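You operate a simulated robot arm through the tools that you are given. There is no shell and no other tool.

You are at the controls of a simulated robot arm. One attempt, no reset.

TASK
Move the blue picture frame along to the blue batten bush.
Fine: lay it on the tall grey crate, move the brown wall peg over, hang the frame on it again.

It is judged by the outcome, as a careful person would: the job done as asked, and still so three seconds after it is handed in. It fails if anything else is knocked over, pushed out of place, dropped, spilled or broken.

THE ROBOT
A 7-joint arm with a two-finger parallel gripper, fixed in place. Base frame: the origin is at the foot of the arm, x ahead of it, y to its left, z up. Readings come in cm, rad, newtons and seconds.
With the tool pointing down near the work surface it reaches from about 34 to 76 cm from the base axis. Its first joint turns from -2.007 to 2.007 rad. Payload 3.91 kg.
The TCP is the grasp point between the finger pads, 3 cm short of the fingertips. In the tool frame z runs along the fingers and y along their closing line. Largest opening 11 cm; finger width 2, thickness 1; the body of the gripper, 4.8 by 11.2 cm, starts 5.5 cm behind the TCP.
Orientation is that of the tool frame in the base frame, as [roll, pitch, yaw] about the fixed x, y, z axes, in that order (R = Rz(yaw) Ry(pitch) Rx(roll)). With the fingers straight down and closing along the base's y, the tool's x points along the base's -x, its y along +y and its z along -z.

THE INTERFACE
- The arm moves only by the tool play_rows. Its argument "deltas" is a list of rows, each an object of numbers (a shift or turn left out is 0, a gripper value left out holds the last): "x", "y", "z": the shift along the base's x, y, z in units of 40 mm (1.0 is 40 mm); "wx", "wy", "wz": the turn, a rotation vector about the base's x, y, z in units of 6 degrees (1.0 is 6 degrees); "grip": the finger opening in cm, from 0 to 11. In form: [{"x": .., "y": .., "z": .., "wx": .., "wy": .., "wz": .., "grip": ..}, ...]. A call has 1 to 20 rows; each row shifts and turns the commanded pose from where the row before left it. A call with a number of a shift or a turn outside -1 to 1 is refused whole. A row lasts 0.2 s, in which the tool goes at most 5 cm and 0.15 rad; a call with a longer step from one row to the next is refused whole, and so is a gripper value outside its range. Where a pose cannot be reached the arm comes as near as it can. A force on the tool above 40 N (or 10 N above the force at the start of the call, whichever is more), or a blocked arm, ends the call early, and 0.2 s more pass. The fingers move at their own pace (about 10.8 cm/s each) and stop on an object; they squeeze with about 33 N. The grip force told is the motor's: it shows also when the fingers shut on nothing. Time passes only in rows, and 0.2 s behind the last, so rows that do not move let the fingers close. It gives the time, the measured TCP pose, the force on the tool (base axes), the opening and the grip force at its end, in the units of the frame above (readings bear some noise), with the torque about the TCP (base axes, N m) and any sound that the robot's microphone picked up.
- Cameras (640 x 400 px; columns grow to the right, rows downward): "scene" is fixed at [39.91, -65, 202.34]; the picture's right is [1.00, 0.05, 0.00], its down [0.02, -0.50, -0.86] and it looks along [-0.04, 0.86, -0.50] (base axes); focal length 330 px, centre (320, 200). "wrist" rides on the gripper at [7.2, 1.7, -10.3] in the tool frame; the picture's right is [-0.23, 0.97, 0.00], its down [-0.76, -0.18, -0.62] and it looks along [-0.61, -0.14, 0.78] (tool axes); focal length 222 px, centre (320, 200). There is no depth. A picture from a camera that has moved, and an enlarged one, comes with that camera's place and axes in the base frame and with its lens.
- snapshot(camera): a new picture of that camera. It takes no simulated time.
- raise_lower(by): slides the trunk up (or, below 0, down) by that many cm; the arm rides with it, the base frame stays. It gives what a move gives, with no picture.
- close_up(camera, box): a new picture of the part [left, top, right, bottom] of that camera's present view, enlarged. It takes no simulated time.
- hand_in(): hands the job in; it is judged then, once.

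Places have to be worked out from the pictures, the camera data and where the tool is seen. Open the gripper and draw the arm clear of the work before you hand the job in, unless the task says otherwise.

The tools are called after ">>>" by a JSON object that holds its "op" and its "data". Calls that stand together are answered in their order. play_rows: Moves the arm, as the interface text tells. Its arguments: {"type":"object","properties":{"deltas":{"type":"array","items":{"type":"object","properties":{"x":{"type":"number"},"y":{"type":"number"},"z":{"type":"number"},"wx":{"type":"number"},"wy":{"type":"number"},"wz":{"type":"number"},"grip":{"type":"number"}}}}},"required":["deltas"]} The other tools are called the same way: raise_lower (by) slides the trunk up or down; snapshot (camera) takes a picture; close_up (camera, box) takes an enlarged picture of a part of a camera's view; hand_in () hands the job in.

At the start:

```text
t: 0.0
tool_pos: [8.74, 39.62, 158.04]
tcp_rot: [-3.141, -0.001, -3.141]
contact_force: [0.4, -0.1, 0.1]
moment: [-0.02, -0.01, 0.02]
finger_gap: 10.98
gripper_force: 0.1
trunk travel left (down, up): [-92.5, 6.5]
```

scene: 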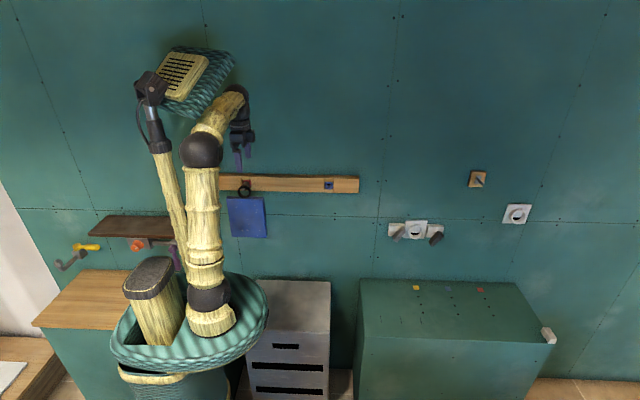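
wrist: 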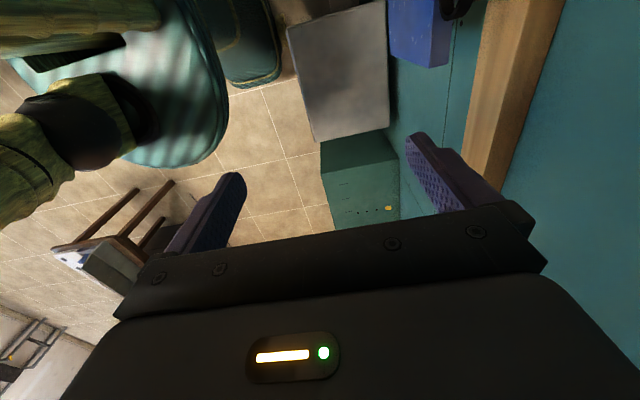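

I start by looking closely at the wall with the batten, the frame and the peg. I enlarge the scene camera's view there.

>>> {"op": "close_up", "data": {"camera": "scene", "box": [200, 150, 380, 262]}}

>>> {"op": "close_up", "data": {"camera": "scene", "box": [60, 150, 380, 350]}}

>>> {"op": "close_up", "data": {"camera": "scene", "box": [350, 150, 590, 300]}}

>>> {"op": "snapshot", "data": {"camera": "wrist"}}

```text
3.56 times, centred on (290, 206) of scene
camera zoom: at [39.91, -65.0, 202.34], right [1.0, 0.05, 0.0], down [0.02, -0.5, -0.86], along [-0.04, 0.86, -0.5], focal length 1172 px, centre (427, 179)
```

zoom: 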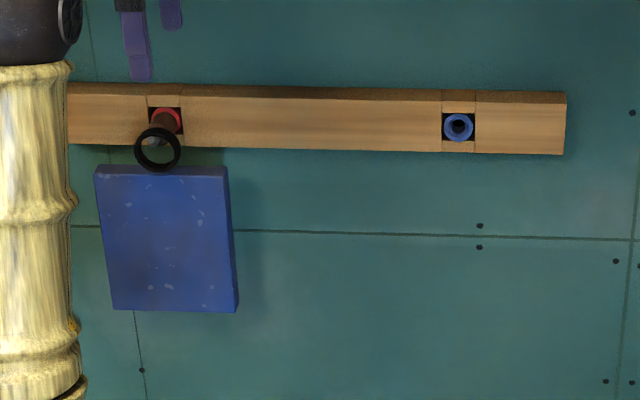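

```text
2.00 times, centred on (220, 250) of scene
camera zoom: at [39.91, -65.0, 202.34], right [1.0, 0.05, 0.0], down [0.02, -0.5, -0.86], along [-0.04, 0.86, -0.5], focal length 659 px, centre (520, 100)
```

zoom: 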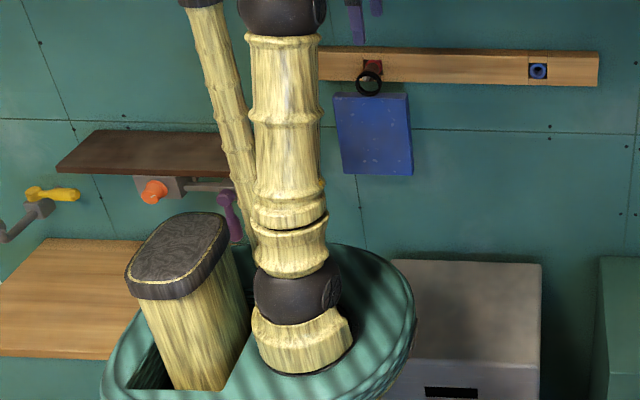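

```text
2.67 times, centred on (470, 225) of scene
camera zoom: at [39.91, -65.0, 202.34], right [1.0, 0.05, 0.0], down [0.02, -0.5, -0.86], along [-0.04, 0.86, -0.5], focal length 879 px, centre (-80, 133)
```

zoom: 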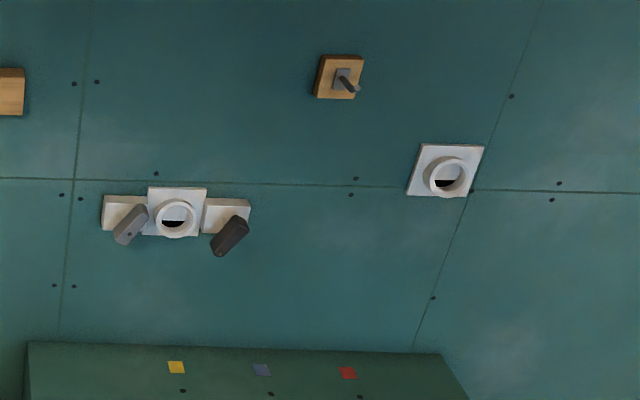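

```text
taken
camera wrist: at [1.38, 41.32, 168.25], right [0.23, 0.97, 0.0], down [0.76, -0.18, 0.62], along [0.61, -0.14, -0.78], focal length 222 px, centre (320, 200)
```

wrist: 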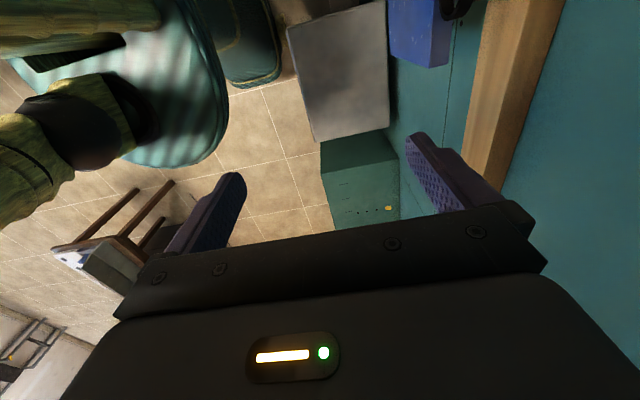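

The batten runs along the wall at about z 140, with the peg in the red bush and the frame hanging below it. I turn the tool so the wrist camera faces the wall, keeping well clear of it, to get a closer look.

>>> {"op": "play_rows", "data": {"deltas": [{"y": -0.3, "wz": 1, "x": 0.2}, {"y": -0.3, "wz": 1, "x": 0.2}, {"wz": 1, "x": 0.2}, {"wz": 1, "x": 0.2}, {"wz": 1, "x": 0.2}, {"wz": 1}, {"wz": 1}, {"wz": 1}, {"wz": 1}, {"wz": 1}, {"wz": 1}, {"wz": 1}, {"wz": 1}, {"wz": 1}, {"wz": 1}]}}

>>> {"op": "snapshot", "data": {"camera": "wrist"}}

>>> {"op": "snapshot", "data": {"camera": "scene"}}

```text
t: 3.2
tool_pos: [12.7, 37.33, 157.92]
tcp_rot: [-3.141, -0.001, -1.569]
contact_force: [-0.7, 0.5, -0.9]
moment: [-0.01, 0.04, -0.03]
finger_gap: 10.99
gripper_force: 0.2
trunk travel left (down, up): [-92.5, 6.5]
```

```text
taken
camera wrist: at [10.97, 29.97, 168.27], right [-0.97, 0.23, 0.0], down [0.18, 0.76, 0.62], along [0.14, 0.61, -0.78], focal length 222 px, centre (320, 200)
```

wrist: 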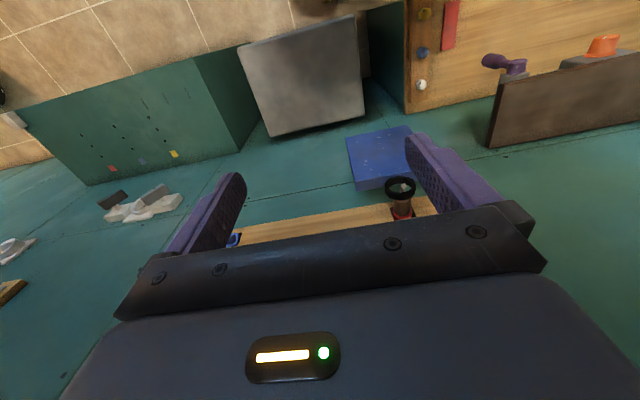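

```text
taken
```

scene: 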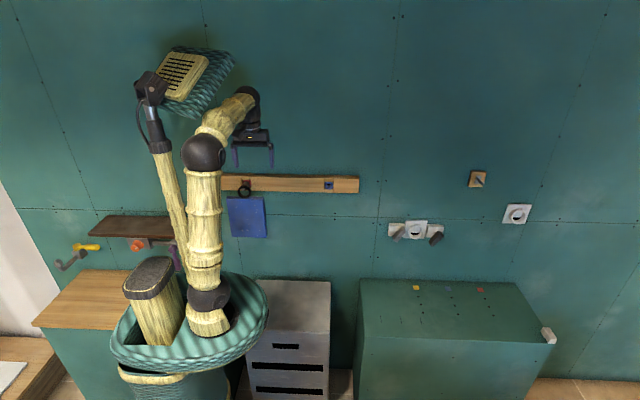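

The wrist camera now sees the wall, with a peg that ends in a black ring. I tilt the tool up for a more level view, and take an enlarged look first.

>>> {"op": "close_up", "data": {"camera": "wrist", "box": [320, 110, 448, 230]}}

>>> {"op": "play_rows", "data": {"deltas": [{"wx": 1, "y": -0.1, "x": 0.1}, {"wx": 1, "y": -0.1}, {"wx": 1, "y": -0.1}, {"wx": 1, "y": -0.1}, {"wx": 1}, {"wx": 1}, {"wx": 1}]}}

>>> {"op": "snapshot", "data": {"camera": "wrist"}}

```text
3.33 times, centred on (384, 170) of wrist
camera zoom: at [10.97, 29.97, 168.27], right [-0.97, 0.23, 0.0], down [0.18, 0.76, 0.62], along [0.14, 0.61, -0.78], focal length 740 px, centre (107, 300)
```

zoom: 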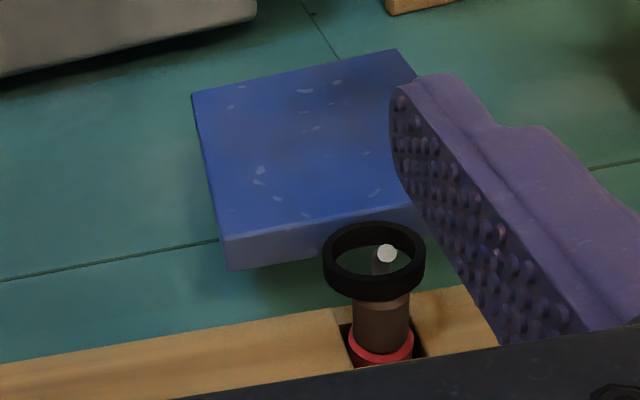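

```text
t: 4.8
tool_pos: [13.51, 35.51, 158.1]
tcp_rot: [3.138, 0.739, -1.574]
contact_force: [0.5, 0.2, 0.4]
moment: [0.0, -0.01, 0.02]
finger_gap: 10.97
gripper_force: 0.1
trunk travel left (down, up): [-92.5, 6.5]
```

```text
taken
camera wrist: at [11.69, 23.12, 160.88], right [-0.97, 0.17, 0.15], down [0.18, 0.14, 0.97], along [0.14, 0.98, -0.17], focal length 222 px, centre (320, 200)
```

wrist: 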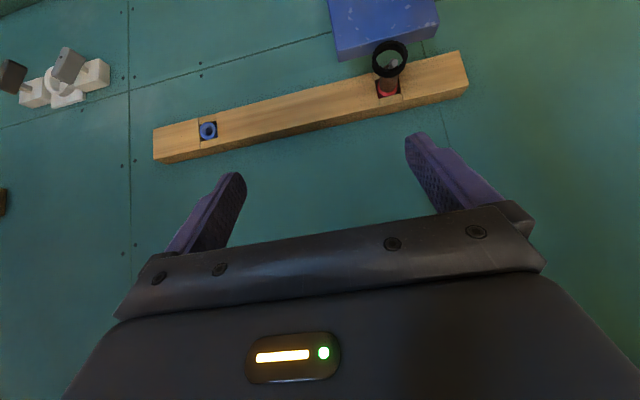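

Now both bushes and the peg are in view. I enlarge each of them.

>>> {"op": "close_up", "data": {"camera": "wrist", "box": [340, 0, 468, 120]}}

>>> {"op": "close_up", "data": {"camera": "wrist", "box": [150, 90, 278, 170]}}

```text
3.33 times, centred on (404, 60) of wrist
camera zoom: at [11.69, 23.12, 160.88], right [-0.97, 0.17, 0.15], down [0.18, 0.14, 0.97], along [0.14, 0.98, -0.17], focal length 740 px, centre (40, 667)
```

zoom: 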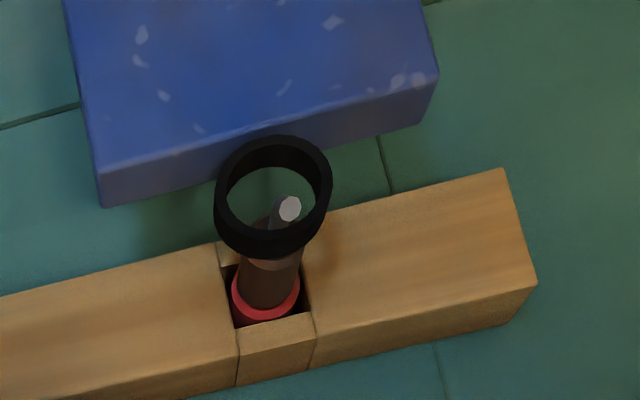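

```text
5.00 times, centred on (214, 130) of wrist
camera zoom: at [11.69, 23.12, 160.88], right [-0.97, 0.17, 0.15], down [0.18, 0.14, 0.97], along [0.14, 0.98, -0.17], focal length 1111 px, centre (850, 550)
```

zoom: 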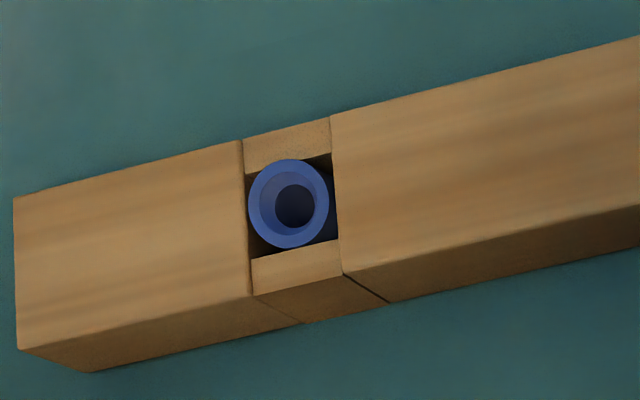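

The ring belongs to the frame and hangs on the thin rod of the peg. I estimate the blue bush at about (37.8, 61.8, 136) and the red one at about (1.6, 61.8, 136). I enlarge the scene view further to measure the frame, ring and crate.

>>> {"op": "close_up", "data": {"camera": "scene", "box": [220, 170, 284, 210]}}

>>> {"op": "close_up", "data": {"camera": "scene", "box": [220, 185, 300, 245]}}

>>> {"op": "close_up", "data": {"camera": "scene", "box": [230, 265, 358, 400]}}

>>> {"op": "close_up", "data": {"camera": "scene", "box": [310, 170, 365, 200]}}

```text
10.00 times, centred on (252, 190) of scene
camera zoom: at [39.91, -65.0, 202.34], right [1.0, 0.05, 0.0], down [0.02, -0.5, -0.86], along [-0.04, 0.86, -0.5], focal length 3296 px, centre (1000, 300)
```

zoom: 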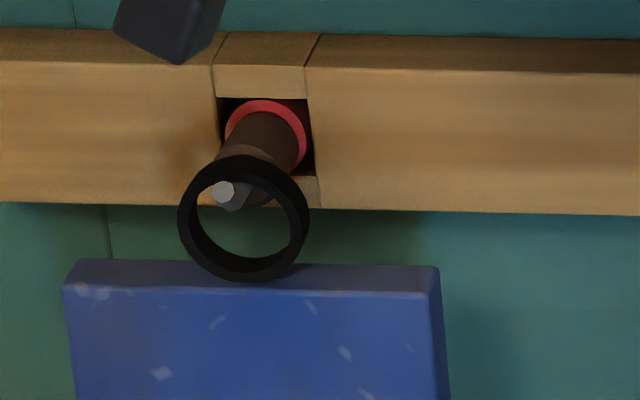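

```text
6.67 times, centred on (260, 215) of scene
camera zoom: at [39.91, -65.0, 202.34], right [1.0, 0.05, 0.0], down [0.02, -0.5, -0.86], along [-0.04, 0.86, -0.5], focal length 2197 px, centre (720, 100)
```

zoom: 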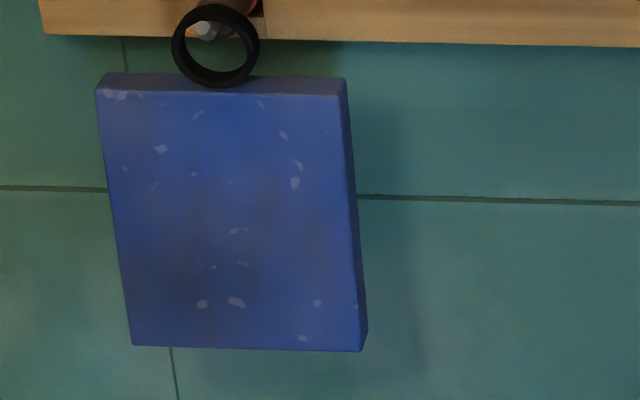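

```text
2.96 times, centred on (294, 332) of scene
camera zoom: at [39.91, -65.0, 202.34], right [1.0, 0.05, 0.0], down [0.02, -0.5, -0.86], along [-0.04, 0.86, -0.5], focal length 976 px, centre (397, -193)
```

zoom: 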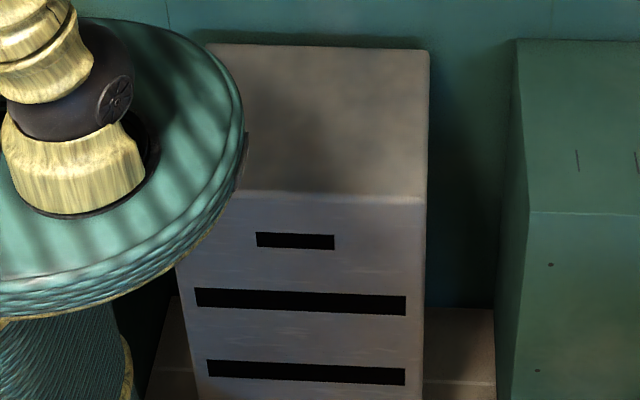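

```text
11.64 times, centred on (338, 185) of scene
camera zoom: at [39.91, -65.0, 202.34], right [1.0, 0.05, 0.0], down [0.02, -0.5, -0.86], along [-0.04, 0.86, -0.5], focal length 3835 px, centre (116, 374)
```

zoom: 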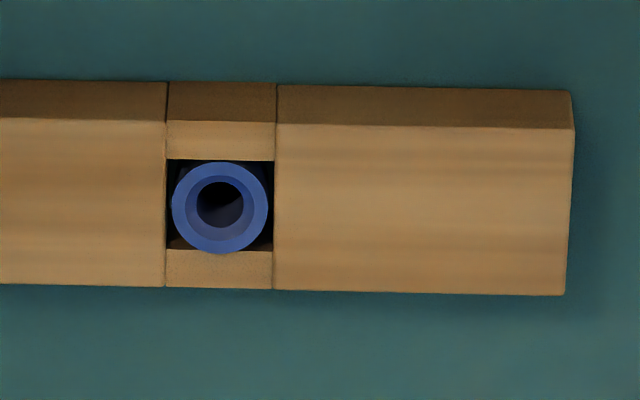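

From the two views I place the frame at about x −6…9.6, y 56–58, z 112–132, its ring on a rod that tilts up slightly, the batten front at y≈61.7, and the crate top at z≈82. I lower the trunk so the camera looks level at the frame and measure again.

>>> {"op": "raise_lower", "data": {"by": -28}}

>>> {"op": "snapshot", "data": {"camera": "wrist"}}

>>> {"op": "snapshot", "data": {"camera": "scene"}}

```text
t: 7.6
tool_pos: [13.14, 35.79, 129.98]
tcp_rot: [-3.14, 0.733, -1.574]
contact_force: [-0.2, 0.1, -0.2]
moment: [0.01, 0.04, -0.04]
finger_gap: 10.99
gripper_force: 0.1
trunk travel left (down, up): [-64.5, 34.5]
```

```text
taken
camera wrist: at [11.33, 23.32, 132.77], right [-0.97, 0.17, 0.15], down [0.18, 0.15, 0.97], along [0.14, 0.97, -0.18], focal length 222 px, centre (320, 200)
```

wrist: 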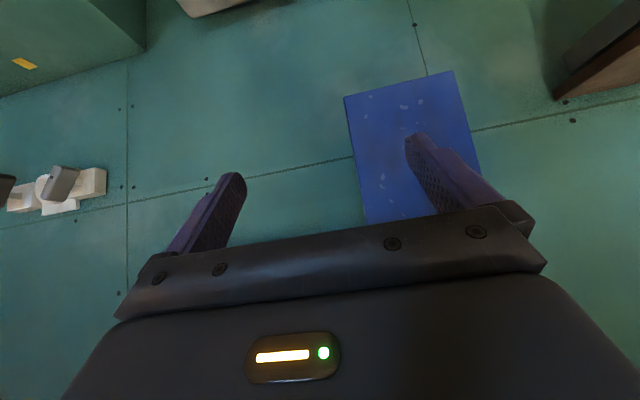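

```text
taken
```

scene: 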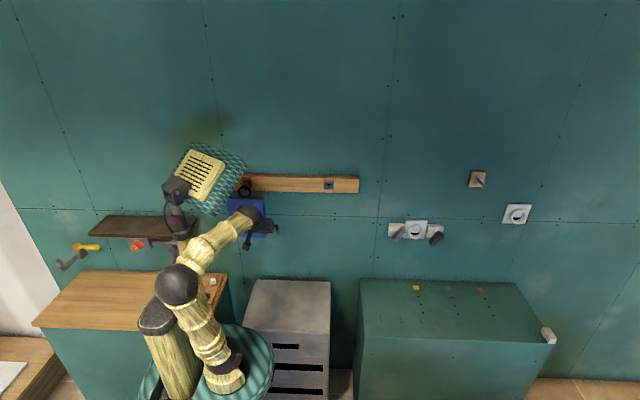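

The trunk is down and everything is clear. I now undo the turn and pitch the tool so it points along −x, ready to grip the frame by its right edge, while staying well in front of the frame.

>>> {"op": "play_rows", "data": {"deltas": [{"wx": -1}, {"wx": -1}, {"wx": -1}, {"wx": -1}, {"wx": -1}, {"wx": -1}, {"wx": -1}, {"wz": -1, "x": 0.1}, {"wz": -1, "x": 0.1}, {"wz": -1, "x": 0.1}, {"wz": -1, "x": 0.1}, {"wz": -1, "x": 0.1}, {"wz": -1}, {"wz": -1}, {"wz": -1}, {"wz": -1}, {"wz": -1}, {"wz": -1}, {"wz": -1}, {"wz": -1}]}}

>>> {"op": "play_rows", "data": {"deltas": [{"wz": -1}, {"wz": -1}, {"wy": 1, "x": 0.1}, {"wy": 1, "x": 0.1}, {"wy": 1, "x": 0.1}, {"wy": 1, "x": 0.1}, {"wy": 1, "x": 0.1}, {"wy": 1, "x": 0.1}, {"wy": 1, "x": 0.1}, {"wy": 1, "x": 0.1}, {"wy": 1}, {"wy": 1}, {"wy": 1}, {"wy": 1}, {"wy": 1}, {"wy": 1}, {"wy": 1}]}}

>>> {"op": "snapshot", "data": {"camera": "wrist"}}

>>> {"op": "snapshot", "data": {"camera": "scene"}}

```text
t: 11.8
tool_pos: [15.02, 35.68, 129.89]
tcp_rot: [3.141, 0.0, -2.934]
contact_force: [-0.6, 0.4, 0.0]
moment: [0.0, -0.01, 0.01]
finger_gap: 11.03
gripper_force: 0.0
trunk travel left (down, up): [-64.5, 34.5]
```

```text
t: 15.4
tool_pos: [18.26, 35.84, 129.83]
tcp_rot: [-0.492, -1.567, 0.491]
contact_force: [1.1, -0.8, 0.8]
moment: [-0.01, -0.01, -0.01]
finger_gap: 11.03
gripper_force: 0.0
trunk travel left (down, up): [-64.5, 34.5]
```

```text
taken
camera wrist: at [28.62, 37.35, 137.09], right [0.0, 0.97, -0.23], down [0.62, -0.18, -0.76], along [-0.78, -0.14, -0.6], focal length 222 px, centre (320, 200)
```

wrist: 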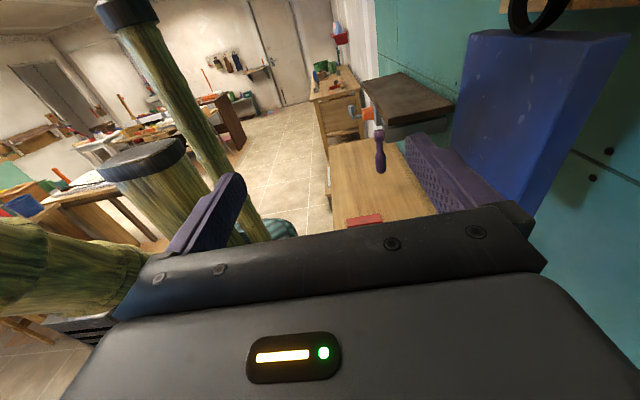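

```text
taken
```

scene: 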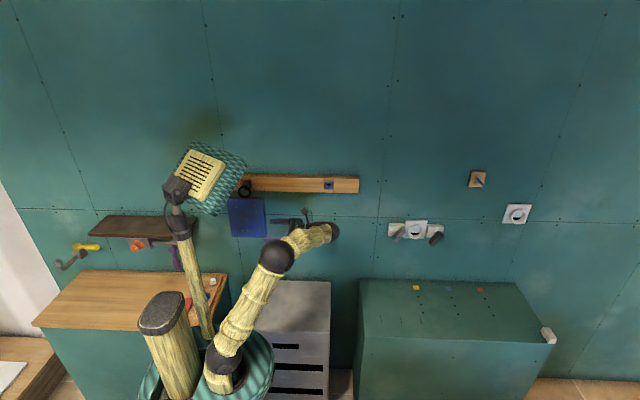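

The sideways pose is reached cleanly. I look at the frame enlarged from here to measure its thickness and the gap behind it.

>>> {"op": "close_up", "data": {"camera": "wrist", "box": [440, 0, 640, 125]}}

>>> {"op": "close_up", "data": {"camera": "wrist", "box": [440, 100, 640, 225]}}

>>> {"op": "close_up", "data": {"camera": "scene", "box": [220, 170, 350, 250]}}

```text
3.20 times, centred on (540, 62) of wrist
camera zoom: at [28.62, 37.35, 137.09], right [0.0, 0.97, -0.23], down [0.62, -0.18, -0.76], along [-0.78, -0.14, -0.6], focal length 711 px, centre (-384, 640)
```

zoom: 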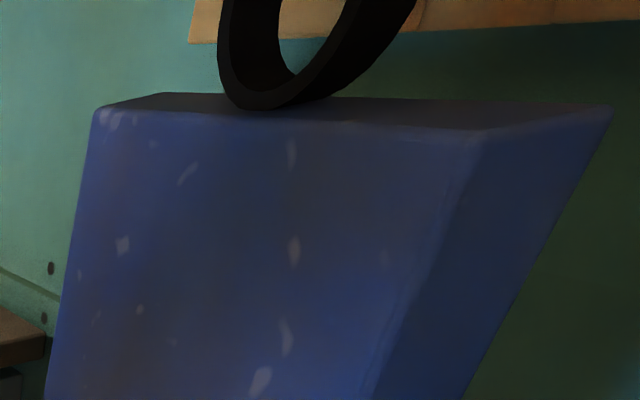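

```text
3.20 times, centred on (540, 162) of wrist
camera zoom: at [28.62, 37.35, 137.09], right [0.0, 0.97, -0.23], down [0.62, -0.18, -0.76], along [-0.78, -0.14, -0.6], focal length 711 px, centre (-384, 320)
```

zoom: 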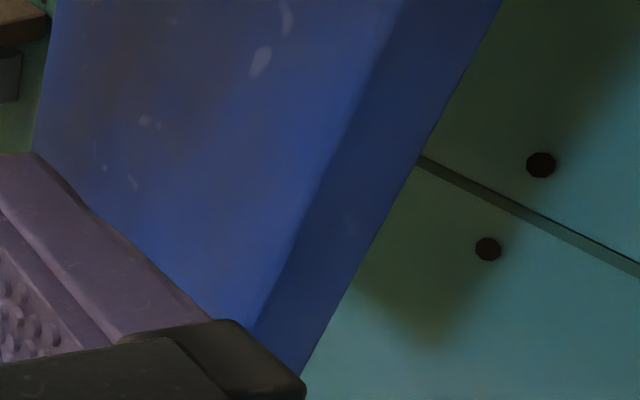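

```text
4.92 times, centred on (285, 210) of scene
camera zoom: at [39.91, -65.0, 202.34], right [1.0, 0.05, 0.0], down [0.02, -0.5, -0.86], along [-0.04, 0.86, -0.5], focal length 1622 px, centre (492, 151)
```

zoom: 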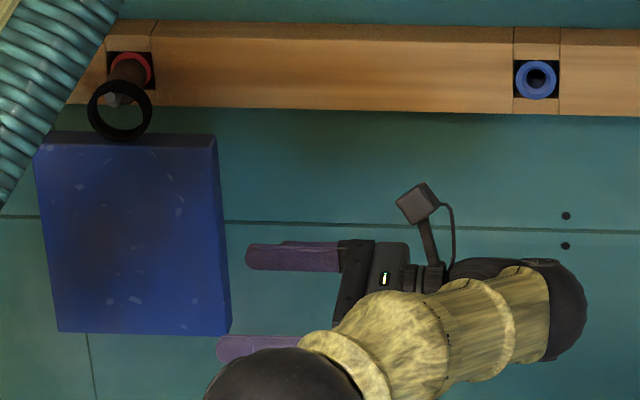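

I read the frame as about y 55.4–57.9 at its right edge, x up to 9.7, and the wall well behind it. I move the tool to the right of the edge at y≈56.7, z≈120.5 with the fingers at 6 cm, and check alignment.

>>> {"op": "play_rows", "data": {"deltas": [{"z": -0.3, "grip": 6}, {"z": -0.3, "y": 0.3}, {"z": -0.3, "y": 0.45}, {"z": -0.3, "y": 0.5}, {"z": -0.3, "y": 0.5}, {"z": -0.3, "y": 0.5}, {"z": -0.3, "y": 0.5}, {"z": -0.22, "y": 0.5}, {"y": 0.5}, {"y": 0.5}, {"y": 0.45}, {"y": 0.3}, {"y": 0.2}]}}

>>> {"op": "snapshot", "data": {"camera": "wrist"}}

>>> {"op": "close_up", "data": {"camera": "scene", "box": [220, 170, 350, 250]}}

```text
t: 18.2
tool_pos: [18.33, 56.51, 120.59]
tcp_rot: [-0.808, -1.569, 0.808]
contact_force: [-0.6, 0.1, 0.4]
moment: [-0.02, -0.02, 0.01]
finger_gap: 6.0
gripper_force: 0.0
trunk travel left (down, up): [-64.5, 34.5]
```

```text
taken
camera wrist: at [28.59, 58.14, 127.83], right [0.0, 0.97, -0.23], down [0.62, -0.18, -0.76], along [-0.78, -0.14, -0.61], focal length 222 px, centre (320, 200)
```

wrist: 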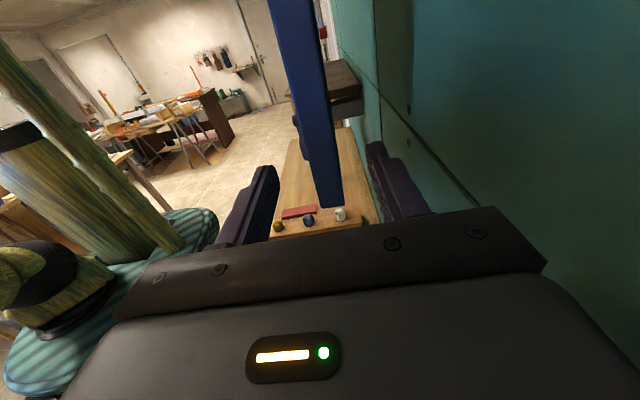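

```text
4.92 times, centred on (285, 210) of scene
camera zoom: at [39.91, -65.0, 202.34], right [1.0, 0.05, 0.0], down [0.02, -0.5, -0.86], along [-0.04, 0.86, -0.5], focal length 1622 px, centre (492, 151)
```

zoom: 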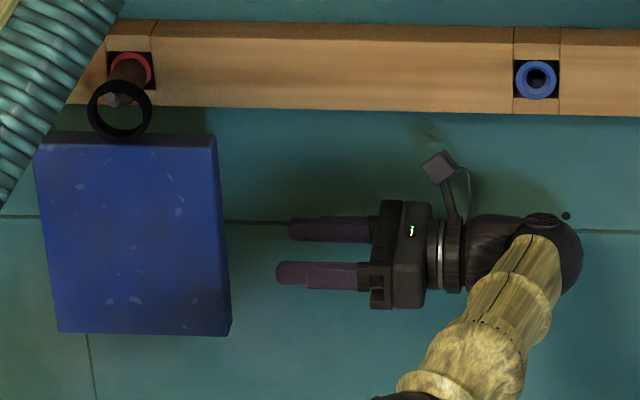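

The board lies between the two fingers. I check the centring enlarged before moving in.

>>> {"op": "close_up", "data": {"camera": "wrist", "box": [220, 80, 440, 240]}}

>>> {"op": "close_up", "data": {"camera": "wrist", "box": [250, 0, 350, 60]}}

```text
2.50 times, centred on (330, 160) of wrist
camera zoom: at [28.59, 58.14, 127.83], right [0.0, 0.97, -0.23], down [0.62, -0.18, -0.76], along [-0.78, -0.14, -0.61], focal length 555 px, centre (295, 300)
```

zoom: 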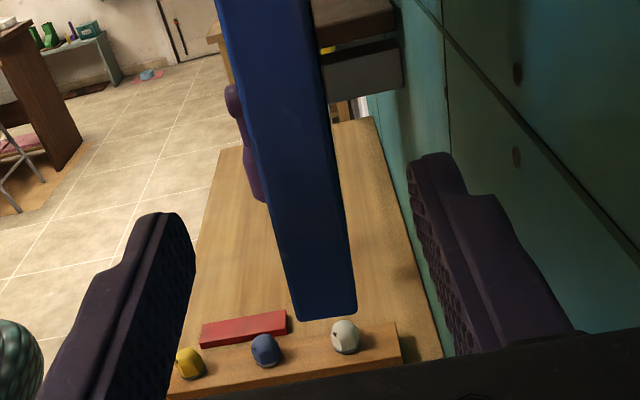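

```text
6.40 times, centred on (300, 30) of wrist
camera zoom: at [28.59, 58.14, 127.83], right [0.0, 0.97, -0.23], down [0.62, -0.18, -0.76], along [-0.78, -0.14, -0.61], focal length 1422 px, centre (448, 1288)
```

zoom: 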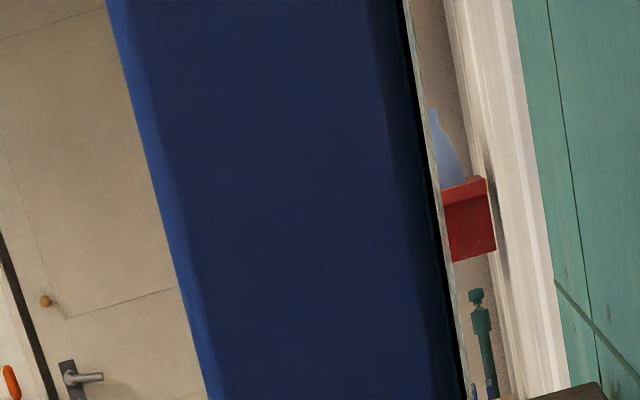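

The fingers would straddle the frame here, but a grip on its right side would put the wrist out of reach at the blue bush later. A grip on the middle of the bottom edge, with the tool pointing up, would suit both bushes and the laying down. I back away and try that pose in free space first.

>>> {"op": "play_rows", "data": {"deltas": [{"y": -0.4}, {"y": -0.5}, {"y": -0.5}, {"y": -0.5}, {"y": -0.5}, {"y": -0.5}, {"y": -0.4}, {"y": -0.2}]}}

>>> {"op": "play_rows", "data": {"deltas": [{"wy": 1}, {"wy": 1}, {"wy": 1}, {"wy": 1}, {"wy": 1}, {"wy": 1}, {"wy": 1}, {"wy": 1}, {"wy": 1}, {"wy": 1}, {"wy": 1}, {"wy": 1}, {"wy": 1}, {"wy": 1}, {"wy": 1}]}}

>>> {"op": "snapshot", "data": {"camera": "wrist"}}

>>> {"op": "snapshot", "data": {"camera": "scene"}}

```text
t: 20.0
tool_pos: [18.27, 42.52, 120.6]
tcp_rot: [-0.386, -1.57, 0.385]
contact_force: [0.3, 0.5, 1.0]
moment: [0.0, 0.03, -0.04]
finger_gap: 5.99
gripper_force: 0.1
trunk travel left (down, up): [-64.5, 34.5]
```

```text
t: 23.2
tool_pos: [18.35, 42.68, 120.64]
tcp_rot: [0.0, 0.0, 0.001]
contact_force: [-0.1, -0.2, -0.6]
moment: [0.01, 0.0, -0.01]
finger_gap: 5.99
gripper_force: 0.1
trunk travel left (down, up): [-64.5, 34.5]
```

```text
taken
camera wrist: at [25.45, 44.13, 110.28], right [-0.23, 0.97, 0.0], down [-0.76, -0.18, -0.62], along [-0.61, -0.14, 0.78], focal length 222 px, centre (320, 200)
```

wrist: 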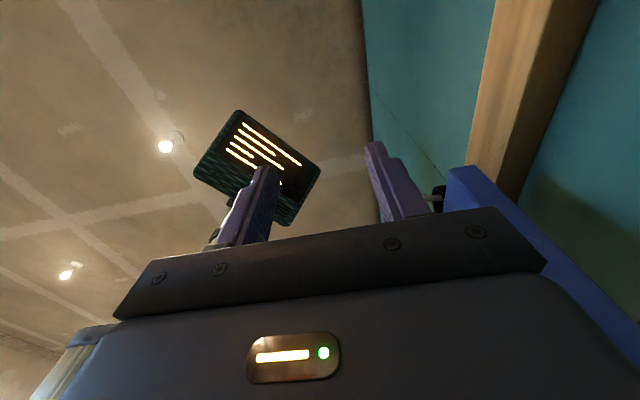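

```text
taken
```

scene: 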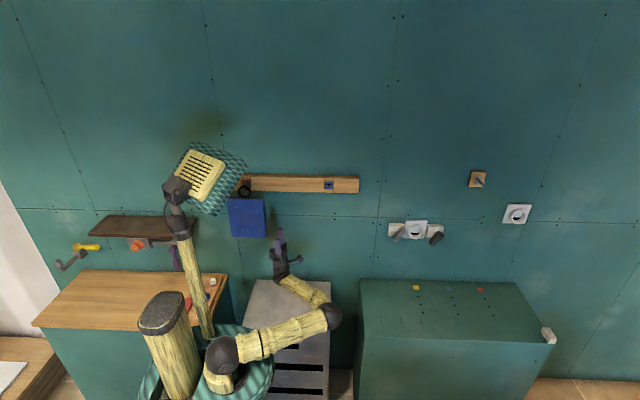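

The upward pose is reached without trouble, with the elbow well above the crate. I check how far the wrist hangs below the fingers, since the crate top is at z≈82.

>>> {"op": "close_up", "data": {"camera": "scene", "box": [240, 215, 368, 345]}}

>>> {"op": "close_up", "data": {"camera": "scene", "box": [130, 130, 380, 400]}}

```text
3.08 times, centred on (304, 280) of scene
camera zoom: at [39.91, -65.0, 202.34], right [1.0, 0.05, 0.0], down [0.02, -0.5, -0.86], along [-0.04, 0.86, -0.5], focal length 1014 px, centre (369, -46)
```

zoom: 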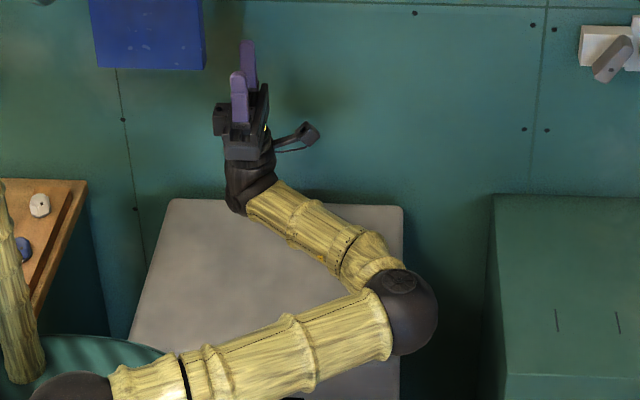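

```text
1.48 times, centred on (255, 265) of scene
camera zoom: at [39.91, -65.0, 202.34], right [1.0, 0.05, 0.0], down [0.02, -0.5, -0.86], along [-0.04, 0.86, -0.5], focal length 488 px, centre (416, 104)
```

zoom: 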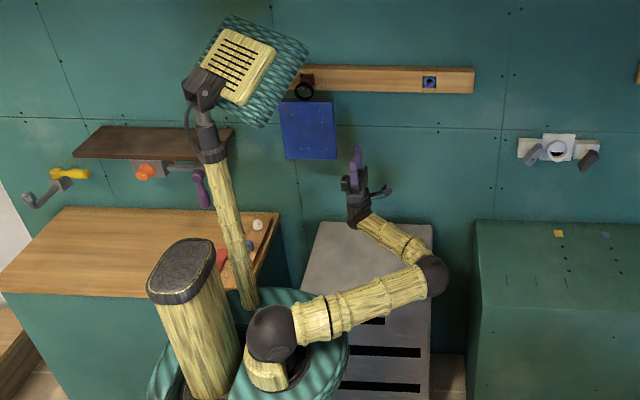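

The lowest wrist part is about 24 cm below the TCP, so at TCP z≈113 it stays ~7 cm above the crate. I come down to that height to the right of the frame, then look before sliding in along the bottom edge.

>>> {"op": "play_rows", "data": {"deltas": [{"z": -0.3}, {"z": -0.4, "y": 0.2}, {"z": -0.4, "y": 0.3}, {"z": -0.4, "y": 0.4}, {"z": -0.35, "y": 0.4}, {"y": 0.4}, {"y": 0.4}, {"y": 0.4}, {"y": 0.4}, {"y": 0.3}, {"y": 0.13}]}}

>>> {"op": "snapshot", "data": {"camera": "wrist"}}

>>> {"op": "close_up", "data": {"camera": "scene", "box": [200, 170, 380, 330]}}

```text
t: 25.6
tool_pos: [18.34, 55.93, 113.21]
tcp_rot: [-0.001, 0.002, -0.001]
contact_force: [-0.8, -0.3, -0.6]
moment: [-0.01, 0.01, 0.01]
finger_gap: 6.0
gripper_force: 0.0
trunk travel left (down, up): [-64.5, 34.5]
```

```text
taken
camera wrist: at [25.48, 57.47, 102.89], right [-0.23, 0.97, 0.0], down [-0.76, -0.18, -0.62], along [-0.61, -0.14, 0.78], focal length 222 px, centre (320, 200)
```

wrist: 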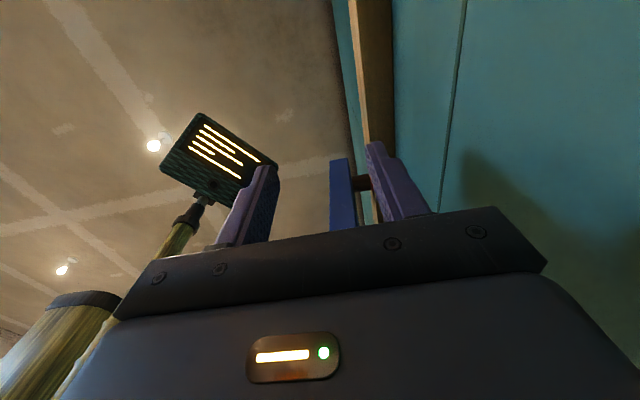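

```text
2.50 times, centred on (290, 250) of scene
camera zoom: at [39.91, -65.0, 202.34], right [1.0, 0.05, 0.0], down [0.02, -0.5, -0.86], along [-0.04, 0.86, -0.5], focal length 824 px, centre (395, 75)
```

zoom: 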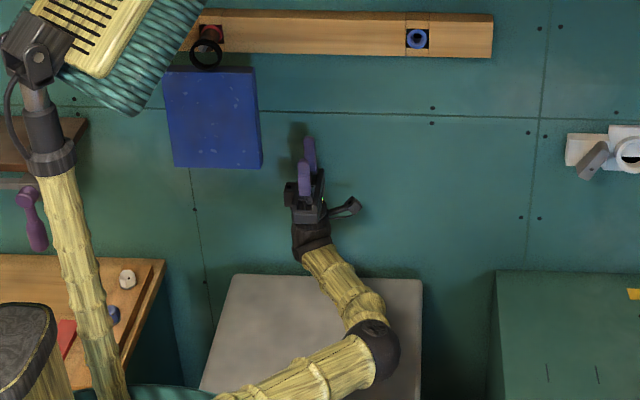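

I enlarge the wrist view to see whether the board is centred between the fingers.

>>> {"op": "close_up", "data": {"camera": "wrist", "box": [230, 130, 440, 250]}}

```text
3.05 times, centred on (335, 190) of wrist
camera zoom: at [25.48, 57.47, 102.89], right [-0.23, 0.97, 0.0], down [-0.76, -0.18, -0.62], along [-0.61, -0.14, 0.78], focal length 677 px, centre (274, 230)
```

zoom: 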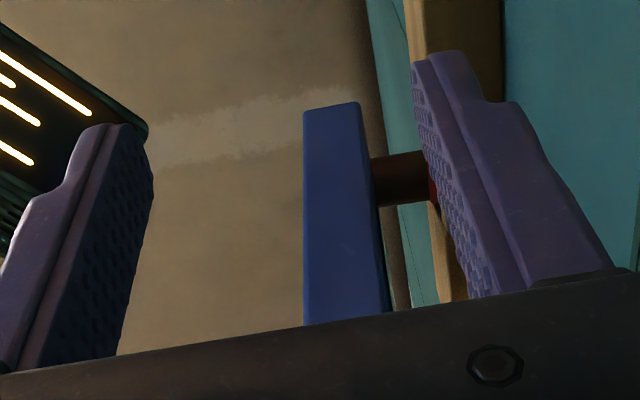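

The board's right face spans about y 54.8–57.5 at mid-height and leans ~2° (bottom toward me), so y≈56 is centred. I match that lean and slide in under the middle of the frame.

>>> {"op": "play_rows", "data": {"deltas": [{"wx": -0.3}, {"x": -0.3}, {"x": -0.4}, {"x": -0.4}, {"x": -0.4}, {"x": -0.4}, {"x": -0.4}, {"x": -0.4}, {"x": -0.4}, {"x": -0.4}, {"x": -0.4}, {"x": -0.23}]}}

>>> {"op": "snapshot", "data": {"camera": "wrist"}}

>>> {"op": "close_up", "data": {"camera": "scene", "box": [180, 170, 340, 310]}}

```text
t: 28.2
tool_pos: [3.04, 55.67, 114.49]
tcp_rot: [-0.009, -0.017, -0.026]
contact_force: [-0.7, 0.2, -0.2]
moment: [-0.03, 0.03, 0.05]
finger_gap: 6.0
gripper_force: 0.0
trunk travel left (down, up): [-64.5, 34.5]
```

```text
taken
camera wrist: at [10.43, 57.06, 104.27], right [-0.2, 0.98, -0.01], down [-0.76, -0.16, -0.63], along [-0.62, -0.12, 0.77], focal length 222 px, centre (320, 200)
```

wrist: 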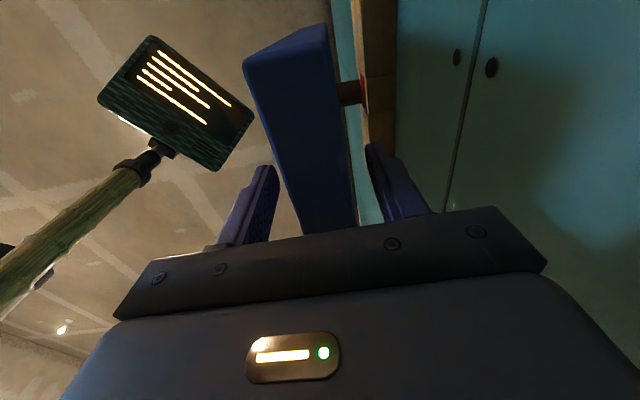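

```text
2.86 times, centred on (260, 240) of scene
camera zoom: at [39.91, -65.0, 202.34], right [1.0, 0.05, 0.0], down [0.02, -0.5, -0.86], along [-0.04, 0.86, -0.5], focal length 942 px, centre (491, 86)
```

zoom: 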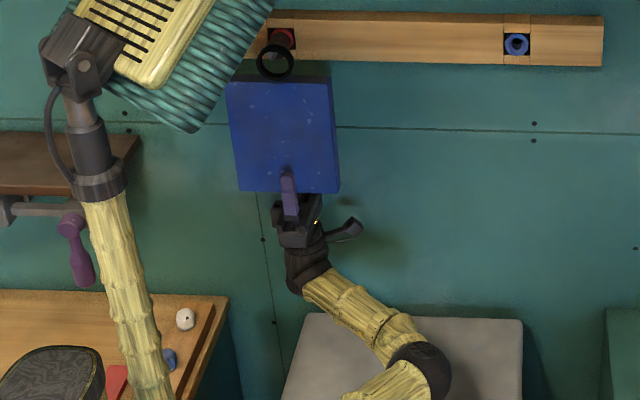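

The arm stopped about 1 cm short of the commanded pose (some joint limit), though the board sits well between the fingers. I shift the command 2 cm back to the right to see whether the pose is exact there; gripping slightly right of centre is fine.

>>> {"op": "play_rows", "data": {"deltas": [{"x": 0.25}, {"x": 0.25}, {}]}}

>>> {"op": "close_up", "data": {"camera": "wrist", "box": [220, 10, 440, 250]}}

```text
t: 29.0
tool_pos: [3.48, 55.7, 114.59]
tcp_rot: [-0.008, -0.013, 0.006]
contact_force: [0.2, 0.3, 0.3]
moment: [-0.01, -0.01, 0.0]
finger_gap: 6.0
gripper_force: 0.0
trunk travel left (down, up): [-64.5, 34.5]
```

```text
1.67 times, centred on (330, 130) of wrist
camera zoom: at [10.73, 57.2, 104.29], right [-0.23, 0.97, -0.01], down [-0.75, -0.19, -0.63], along [-0.62, -0.14, 0.78], focal length 370 px, centre (303, 317)
```

zoom: 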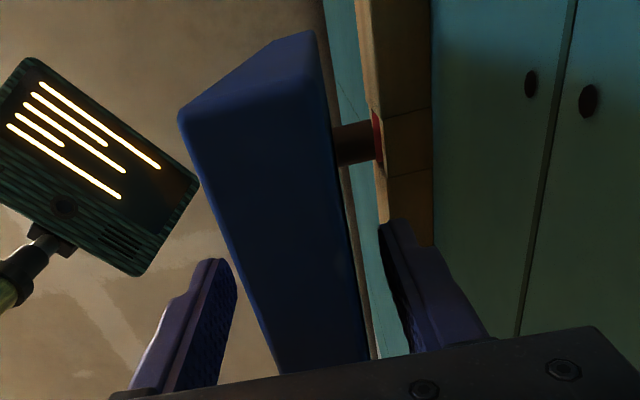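

The pose is limited in height relative to the trunk, so I lower the trunk by 4 cm and bring the tool back up that much, which moves it off the limit. The fingers stay clear on both sides of the board meanwhile.

>>> {"op": "raise_lower", "data": {"by": -4}}

>>> {"op": "play_rows", "data": {"deltas": [{"z": 0.2}, {"z": 0.3}, {"z": 0.3}, {}]}}

```text
t: 29.9
tool_pos: [3.69, 55.81, 110.45]
tcp_rot: [-0.009, -0.012, 0.001]
contact_force: [-0.2, -0.8, 0.3]
moment: [0.01, 0.0, 0.01]
finger_gap: 5.98
gripper_force: 0.0
trunk travel left (down, up): [-60.5, 38.5]
```

```text
t: 30.9
tool_pos: [3.72, 55.87, 112.35]
tcp_rot: [-0.032, 0.001, 0.001]
contact_force: [0.1, 0.1, -0.5]
moment: [0.01, 0.0, 0.01]
finger_gap: 6.02
gripper_force: 0.1
trunk travel left (down, up): [-60.5, 38.5]
```

The pose is exact now. I move to the final grip place (x≈2.5, z≈113.3) and close the fingers on the bottom edge.

>>> {"op": "play_rows", "data": {"deltas": [{"z": 0.22, "x": -0.3}, {}]}}

>>> {"op": "play_rows", "data": {"deltas": [{"grip": 4.5}, {"grip": 4.0}, {"grip": 3.5}, {"grip": 3.0}, {"grip": 1.0}, {}, {}, {}]}}

>>> {"op": "close_up", "data": {"camera": "wrist", "box": [220, 10, 440, 250]}}

>>> {"op": "close_up", "data": {"camera": "scene", "box": [210, 170, 310, 290]}}

```text
t: 31.5
tool_pos: [2.55, 55.96, 113.3]
tcp_rot: [-0.031, -0.001, 0.0]
contact_force: [0.2, 0.4, -0.6]
moment: [0.0, -0.01, -0.01]
finger_gap: 6.0
gripper_force: 0.1
trunk travel left (down, up): [-60.5, 38.5]
```

```text
t: 33.3
tool_pos: [2.61, 56.01, 113.25]
tcp_rot: [-0.031, 0.001, 0.0]
contact_force: [0.4, 1.5, -0.7]
moment: [-0.35, -0.02, -0.03]
finger_gap: 2.77
gripper_force: 32.7
trunk travel left (down, up): [-60.5, 38.5]
```

```text
1.67 times, centred on (330, 130) of wrist
camera zoom: at [9.68, 57.17, 102.85], right [-0.23, 0.97, -0.03], down [-0.76, -0.2, -0.62], along [-0.61, -0.12, 0.79], focal length 370 px, centre (303, 317)
```

zoom: 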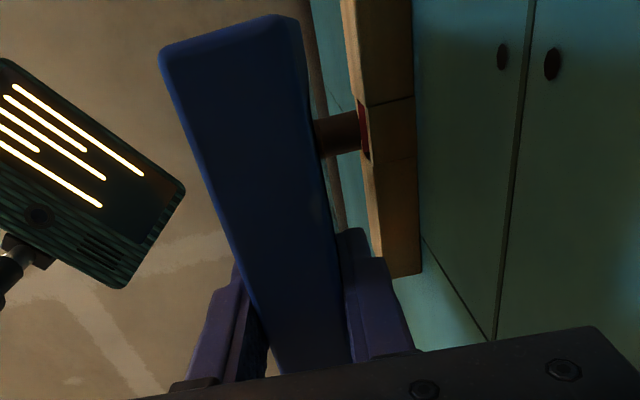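

```text
3.33 times, centred on (260, 230) of scene
camera zoom: at [39.91, -65.0, 202.34], right [1.0, 0.05, 0.0], down [0.02, -0.5, -0.86], along [-0.04, 0.86, -0.5], focal length 1098 px, centre (520, 100)
```

zoom: 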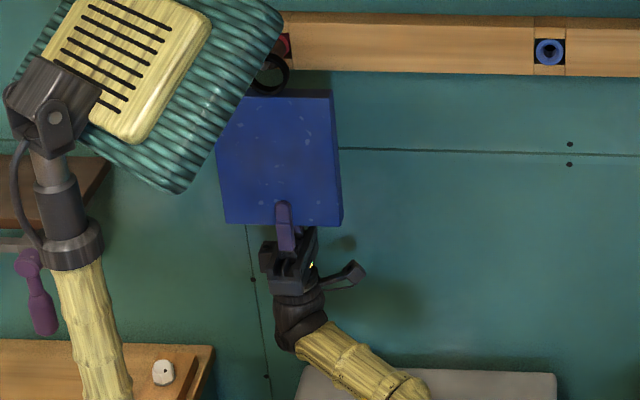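

Gripped at 2.77 cm with 33 N. I lift 1.7 cm so the rod sits mid-ring, and read the force to learn the weight.

>>> {"op": "play_rows", "data": {"deltas": [{"z": 0.1}, {"z": 0.1}, {"z": 0.1}, {"z": 0.125}, {}, {}]}}

>>> {"op": "snapshot", "data": {"camera": "wrist"}}

>>> {"op": "close_up", "data": {"camera": "scene", "box": [220, 165, 300, 235]}}

```text
t: 34.7
tool_pos: [2.57, 55.92, 114.98]
tcp_rot: [-0.031, -0.001, 0.0]
contact_force: [0.1, 0.2, -3.5]
moment: [0.01, -0.02, -0.04]
finger_gap: 2.77
gripper_force: 33.4
trunk travel left (down, up): [-60.5, 38.5]
```

```text
taken
camera wrist: at [9.7, 57.12, 104.59], right [-0.23, 0.97, -0.03], down [-0.76, -0.2, -0.62], along [-0.61, -0.12, 0.79], focal length 222 px, centre (320, 200)
```

wrist: 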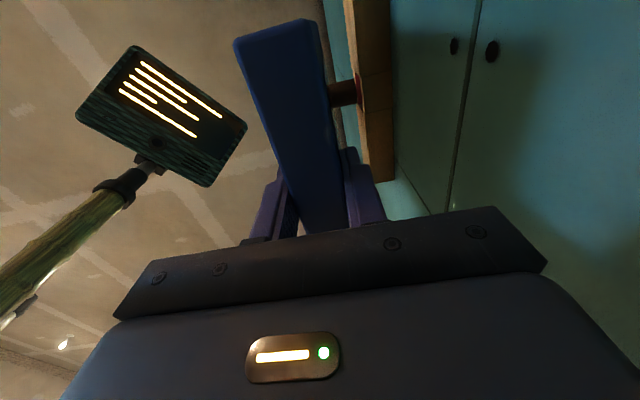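

```text
5.71 times, centred on (260, 200) of scene
camera zoom: at [39.91, -65.0, 202.34], right [1.0, 0.05, 0.0], down [0.02, -0.5, -0.86], along [-0.04, 0.86, -0.5], focal length 1883 px, centre (663, 200)
```

zoom: 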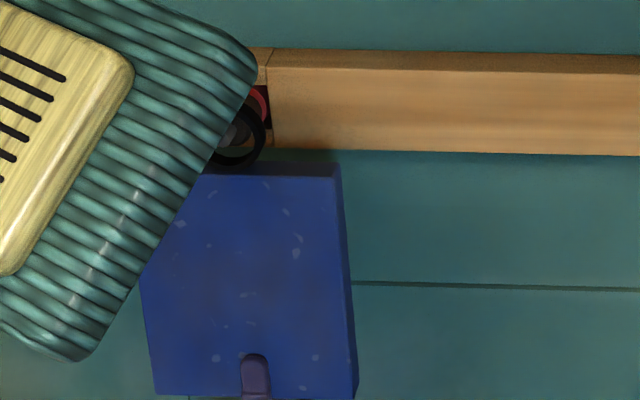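

The frame weighs about 0.3 kg and hangs free, with the rod tip about mid-ring. I pull straight back from the wall, slowly, watching the force.

>>> {"op": "play_rows", "data": {"deltas": [{"y": -0.1}, {"y": -0.15}, {"y": -0.15}, {"y": -0.15}, {"y": -0.15}, {"y": -0.15}, {"y": -0.15}, {"y": -0.2}, {"y": -0.2}, {"y": -0.2}, {}]}}

>>> {"op": "snapshot", "data": {"camera": "wrist"}}

>>> {"op": "snapshot", "data": {"camera": "scene"}}

```text
t: 37.1
tool_pos: [2.68, 49.54, 114.86]
tcp_rot: [-0.03, 0.0, 0.001]
contact_force: [0.8, 1.2, -2.5]
moment: [0.01, -0.03, 0.02]
finger_gap: 2.79
gripper_force: 33.0
trunk travel left (down, up): [-60.5, 38.5]
```

```text
taken
camera wrist: at [9.76, 50.76, 104.55], right [-0.23, 0.97, -0.03], down [-0.76, -0.2, -0.62], along [-0.61, -0.12, 0.79], focal length 222 px, centre (320, 200)
```

wrist: 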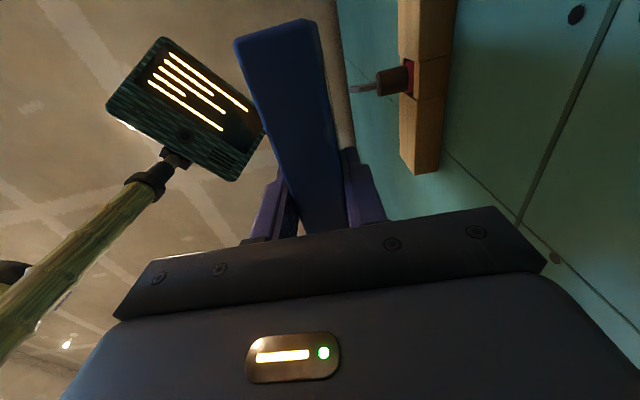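

```text
taken
```

scene: 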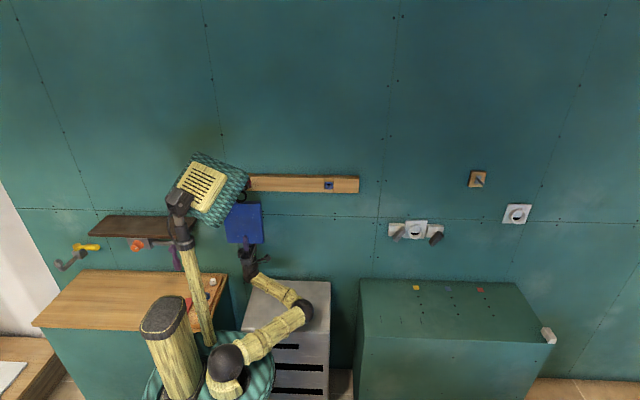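

The frame is off the rod. I look closely at the bare peg's shape while it's in view.

>>> {"op": "close_up", "data": {"camera": "wrist", "box": [330, 40, 460, 130]}}

>>> {"op": "close_up", "data": {"camera": "scene", "box": [225, 165, 285, 205]}}

```text
4.44 times, centred on (395, 85) of wrist
camera zoom: at [9.76, 50.76, 104.55], right [-0.23, 0.97, -0.03], down [-0.76, -0.2, -0.62], along [-0.61, -0.12, 0.79], focal length 987 px, centre (-13, 711)
```

zoom: 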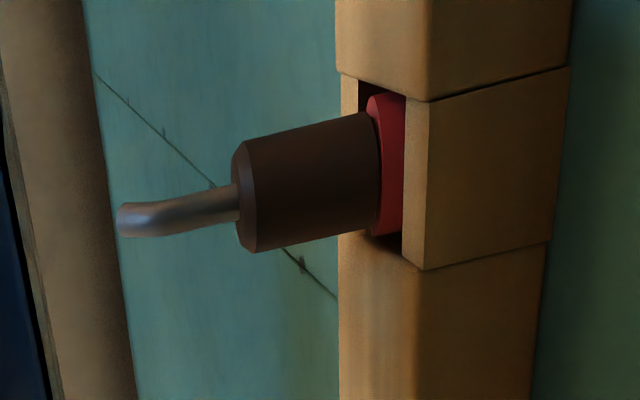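

```text
10.00 times, centred on (255, 185) of scene
camera zoom: at [39.91, -65.0, 202.34], right [1.0, 0.05, 0.0], down [0.02, -0.5, -0.86], along [-0.04, 0.86, -0.5], focal length 3296 px, centre (970, 350)
```

zoom: 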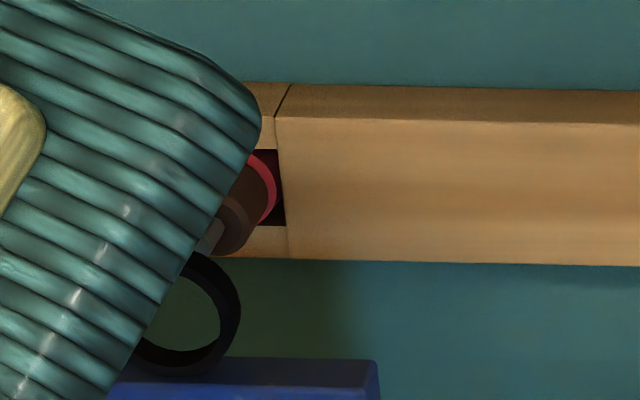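

The peg is a brown cylinder with a thin rod bent upward at its tip. I'll lay the frame face up on the crate, its bottom edge overhanging the crate's front edge so that I can grip it there again. First I carry it upright toward the right front of the crate.

>>> {"op": "play_rows", "data": {"deltas": [{"x": 0.2, "y": -0.2, "wx": 0.3}, {"x": 0.4, "y": -0.3}, {"x": 0.56, "y": -0.4}, {"x": 0.56, "y": -0.4}, {"x": 0.56, "y": -0.4}, {"x": 0.56, "y": -0.4}, {"x": 0.56, "y": -0.4}, {"x": 0.56, "y": -0.4}, {"x": 0.56, "y": -0.4}, {"x": 0.56, "y": -0.4}, {"x": 0.56, "y": -0.4}, {"x": 0.56, "y": -0.4}, {"x": 0.56, "y": -0.4}, {"x": 0.56, "y": -0.4}, {"x": 0.4, "y": -0.2}, {"x": 0.2, "y": -0.1}]}}

>>> {"op": "snapshot", "data": {"camera": "scene"}}

>>> {"op": "snapshot", "data": {"camera": "wrist"}}

```text
t: 40.5
tool_pos: [34.24, 27.01, 114.97]
tcp_rot: [-0.001, 0.001, 0.003]
contact_force: [0.3, 0.8, -2.9]
moment: [-0.01, 0.04, 0.0]
finger_gap: 2.79
gripper_force: 32.9
trunk travel left (down, up): [-60.5, 38.5]
```

```text
taken
```

scene: 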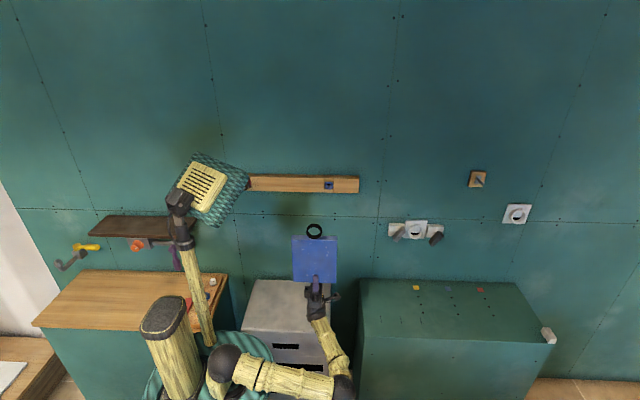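

```text
taken
camera wrist: at [41.41, 28.61, 104.64], right [-0.23, 0.97, 0.0], down [-0.76, -0.18, -0.62], along [-0.61, -0.14, 0.78], focal length 222 px, centre (320, 200)
```

wrist: 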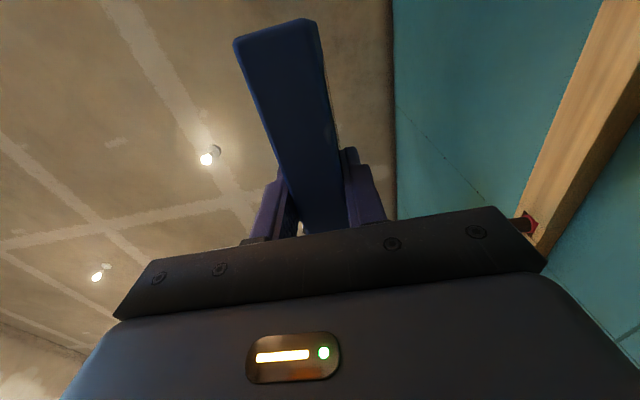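

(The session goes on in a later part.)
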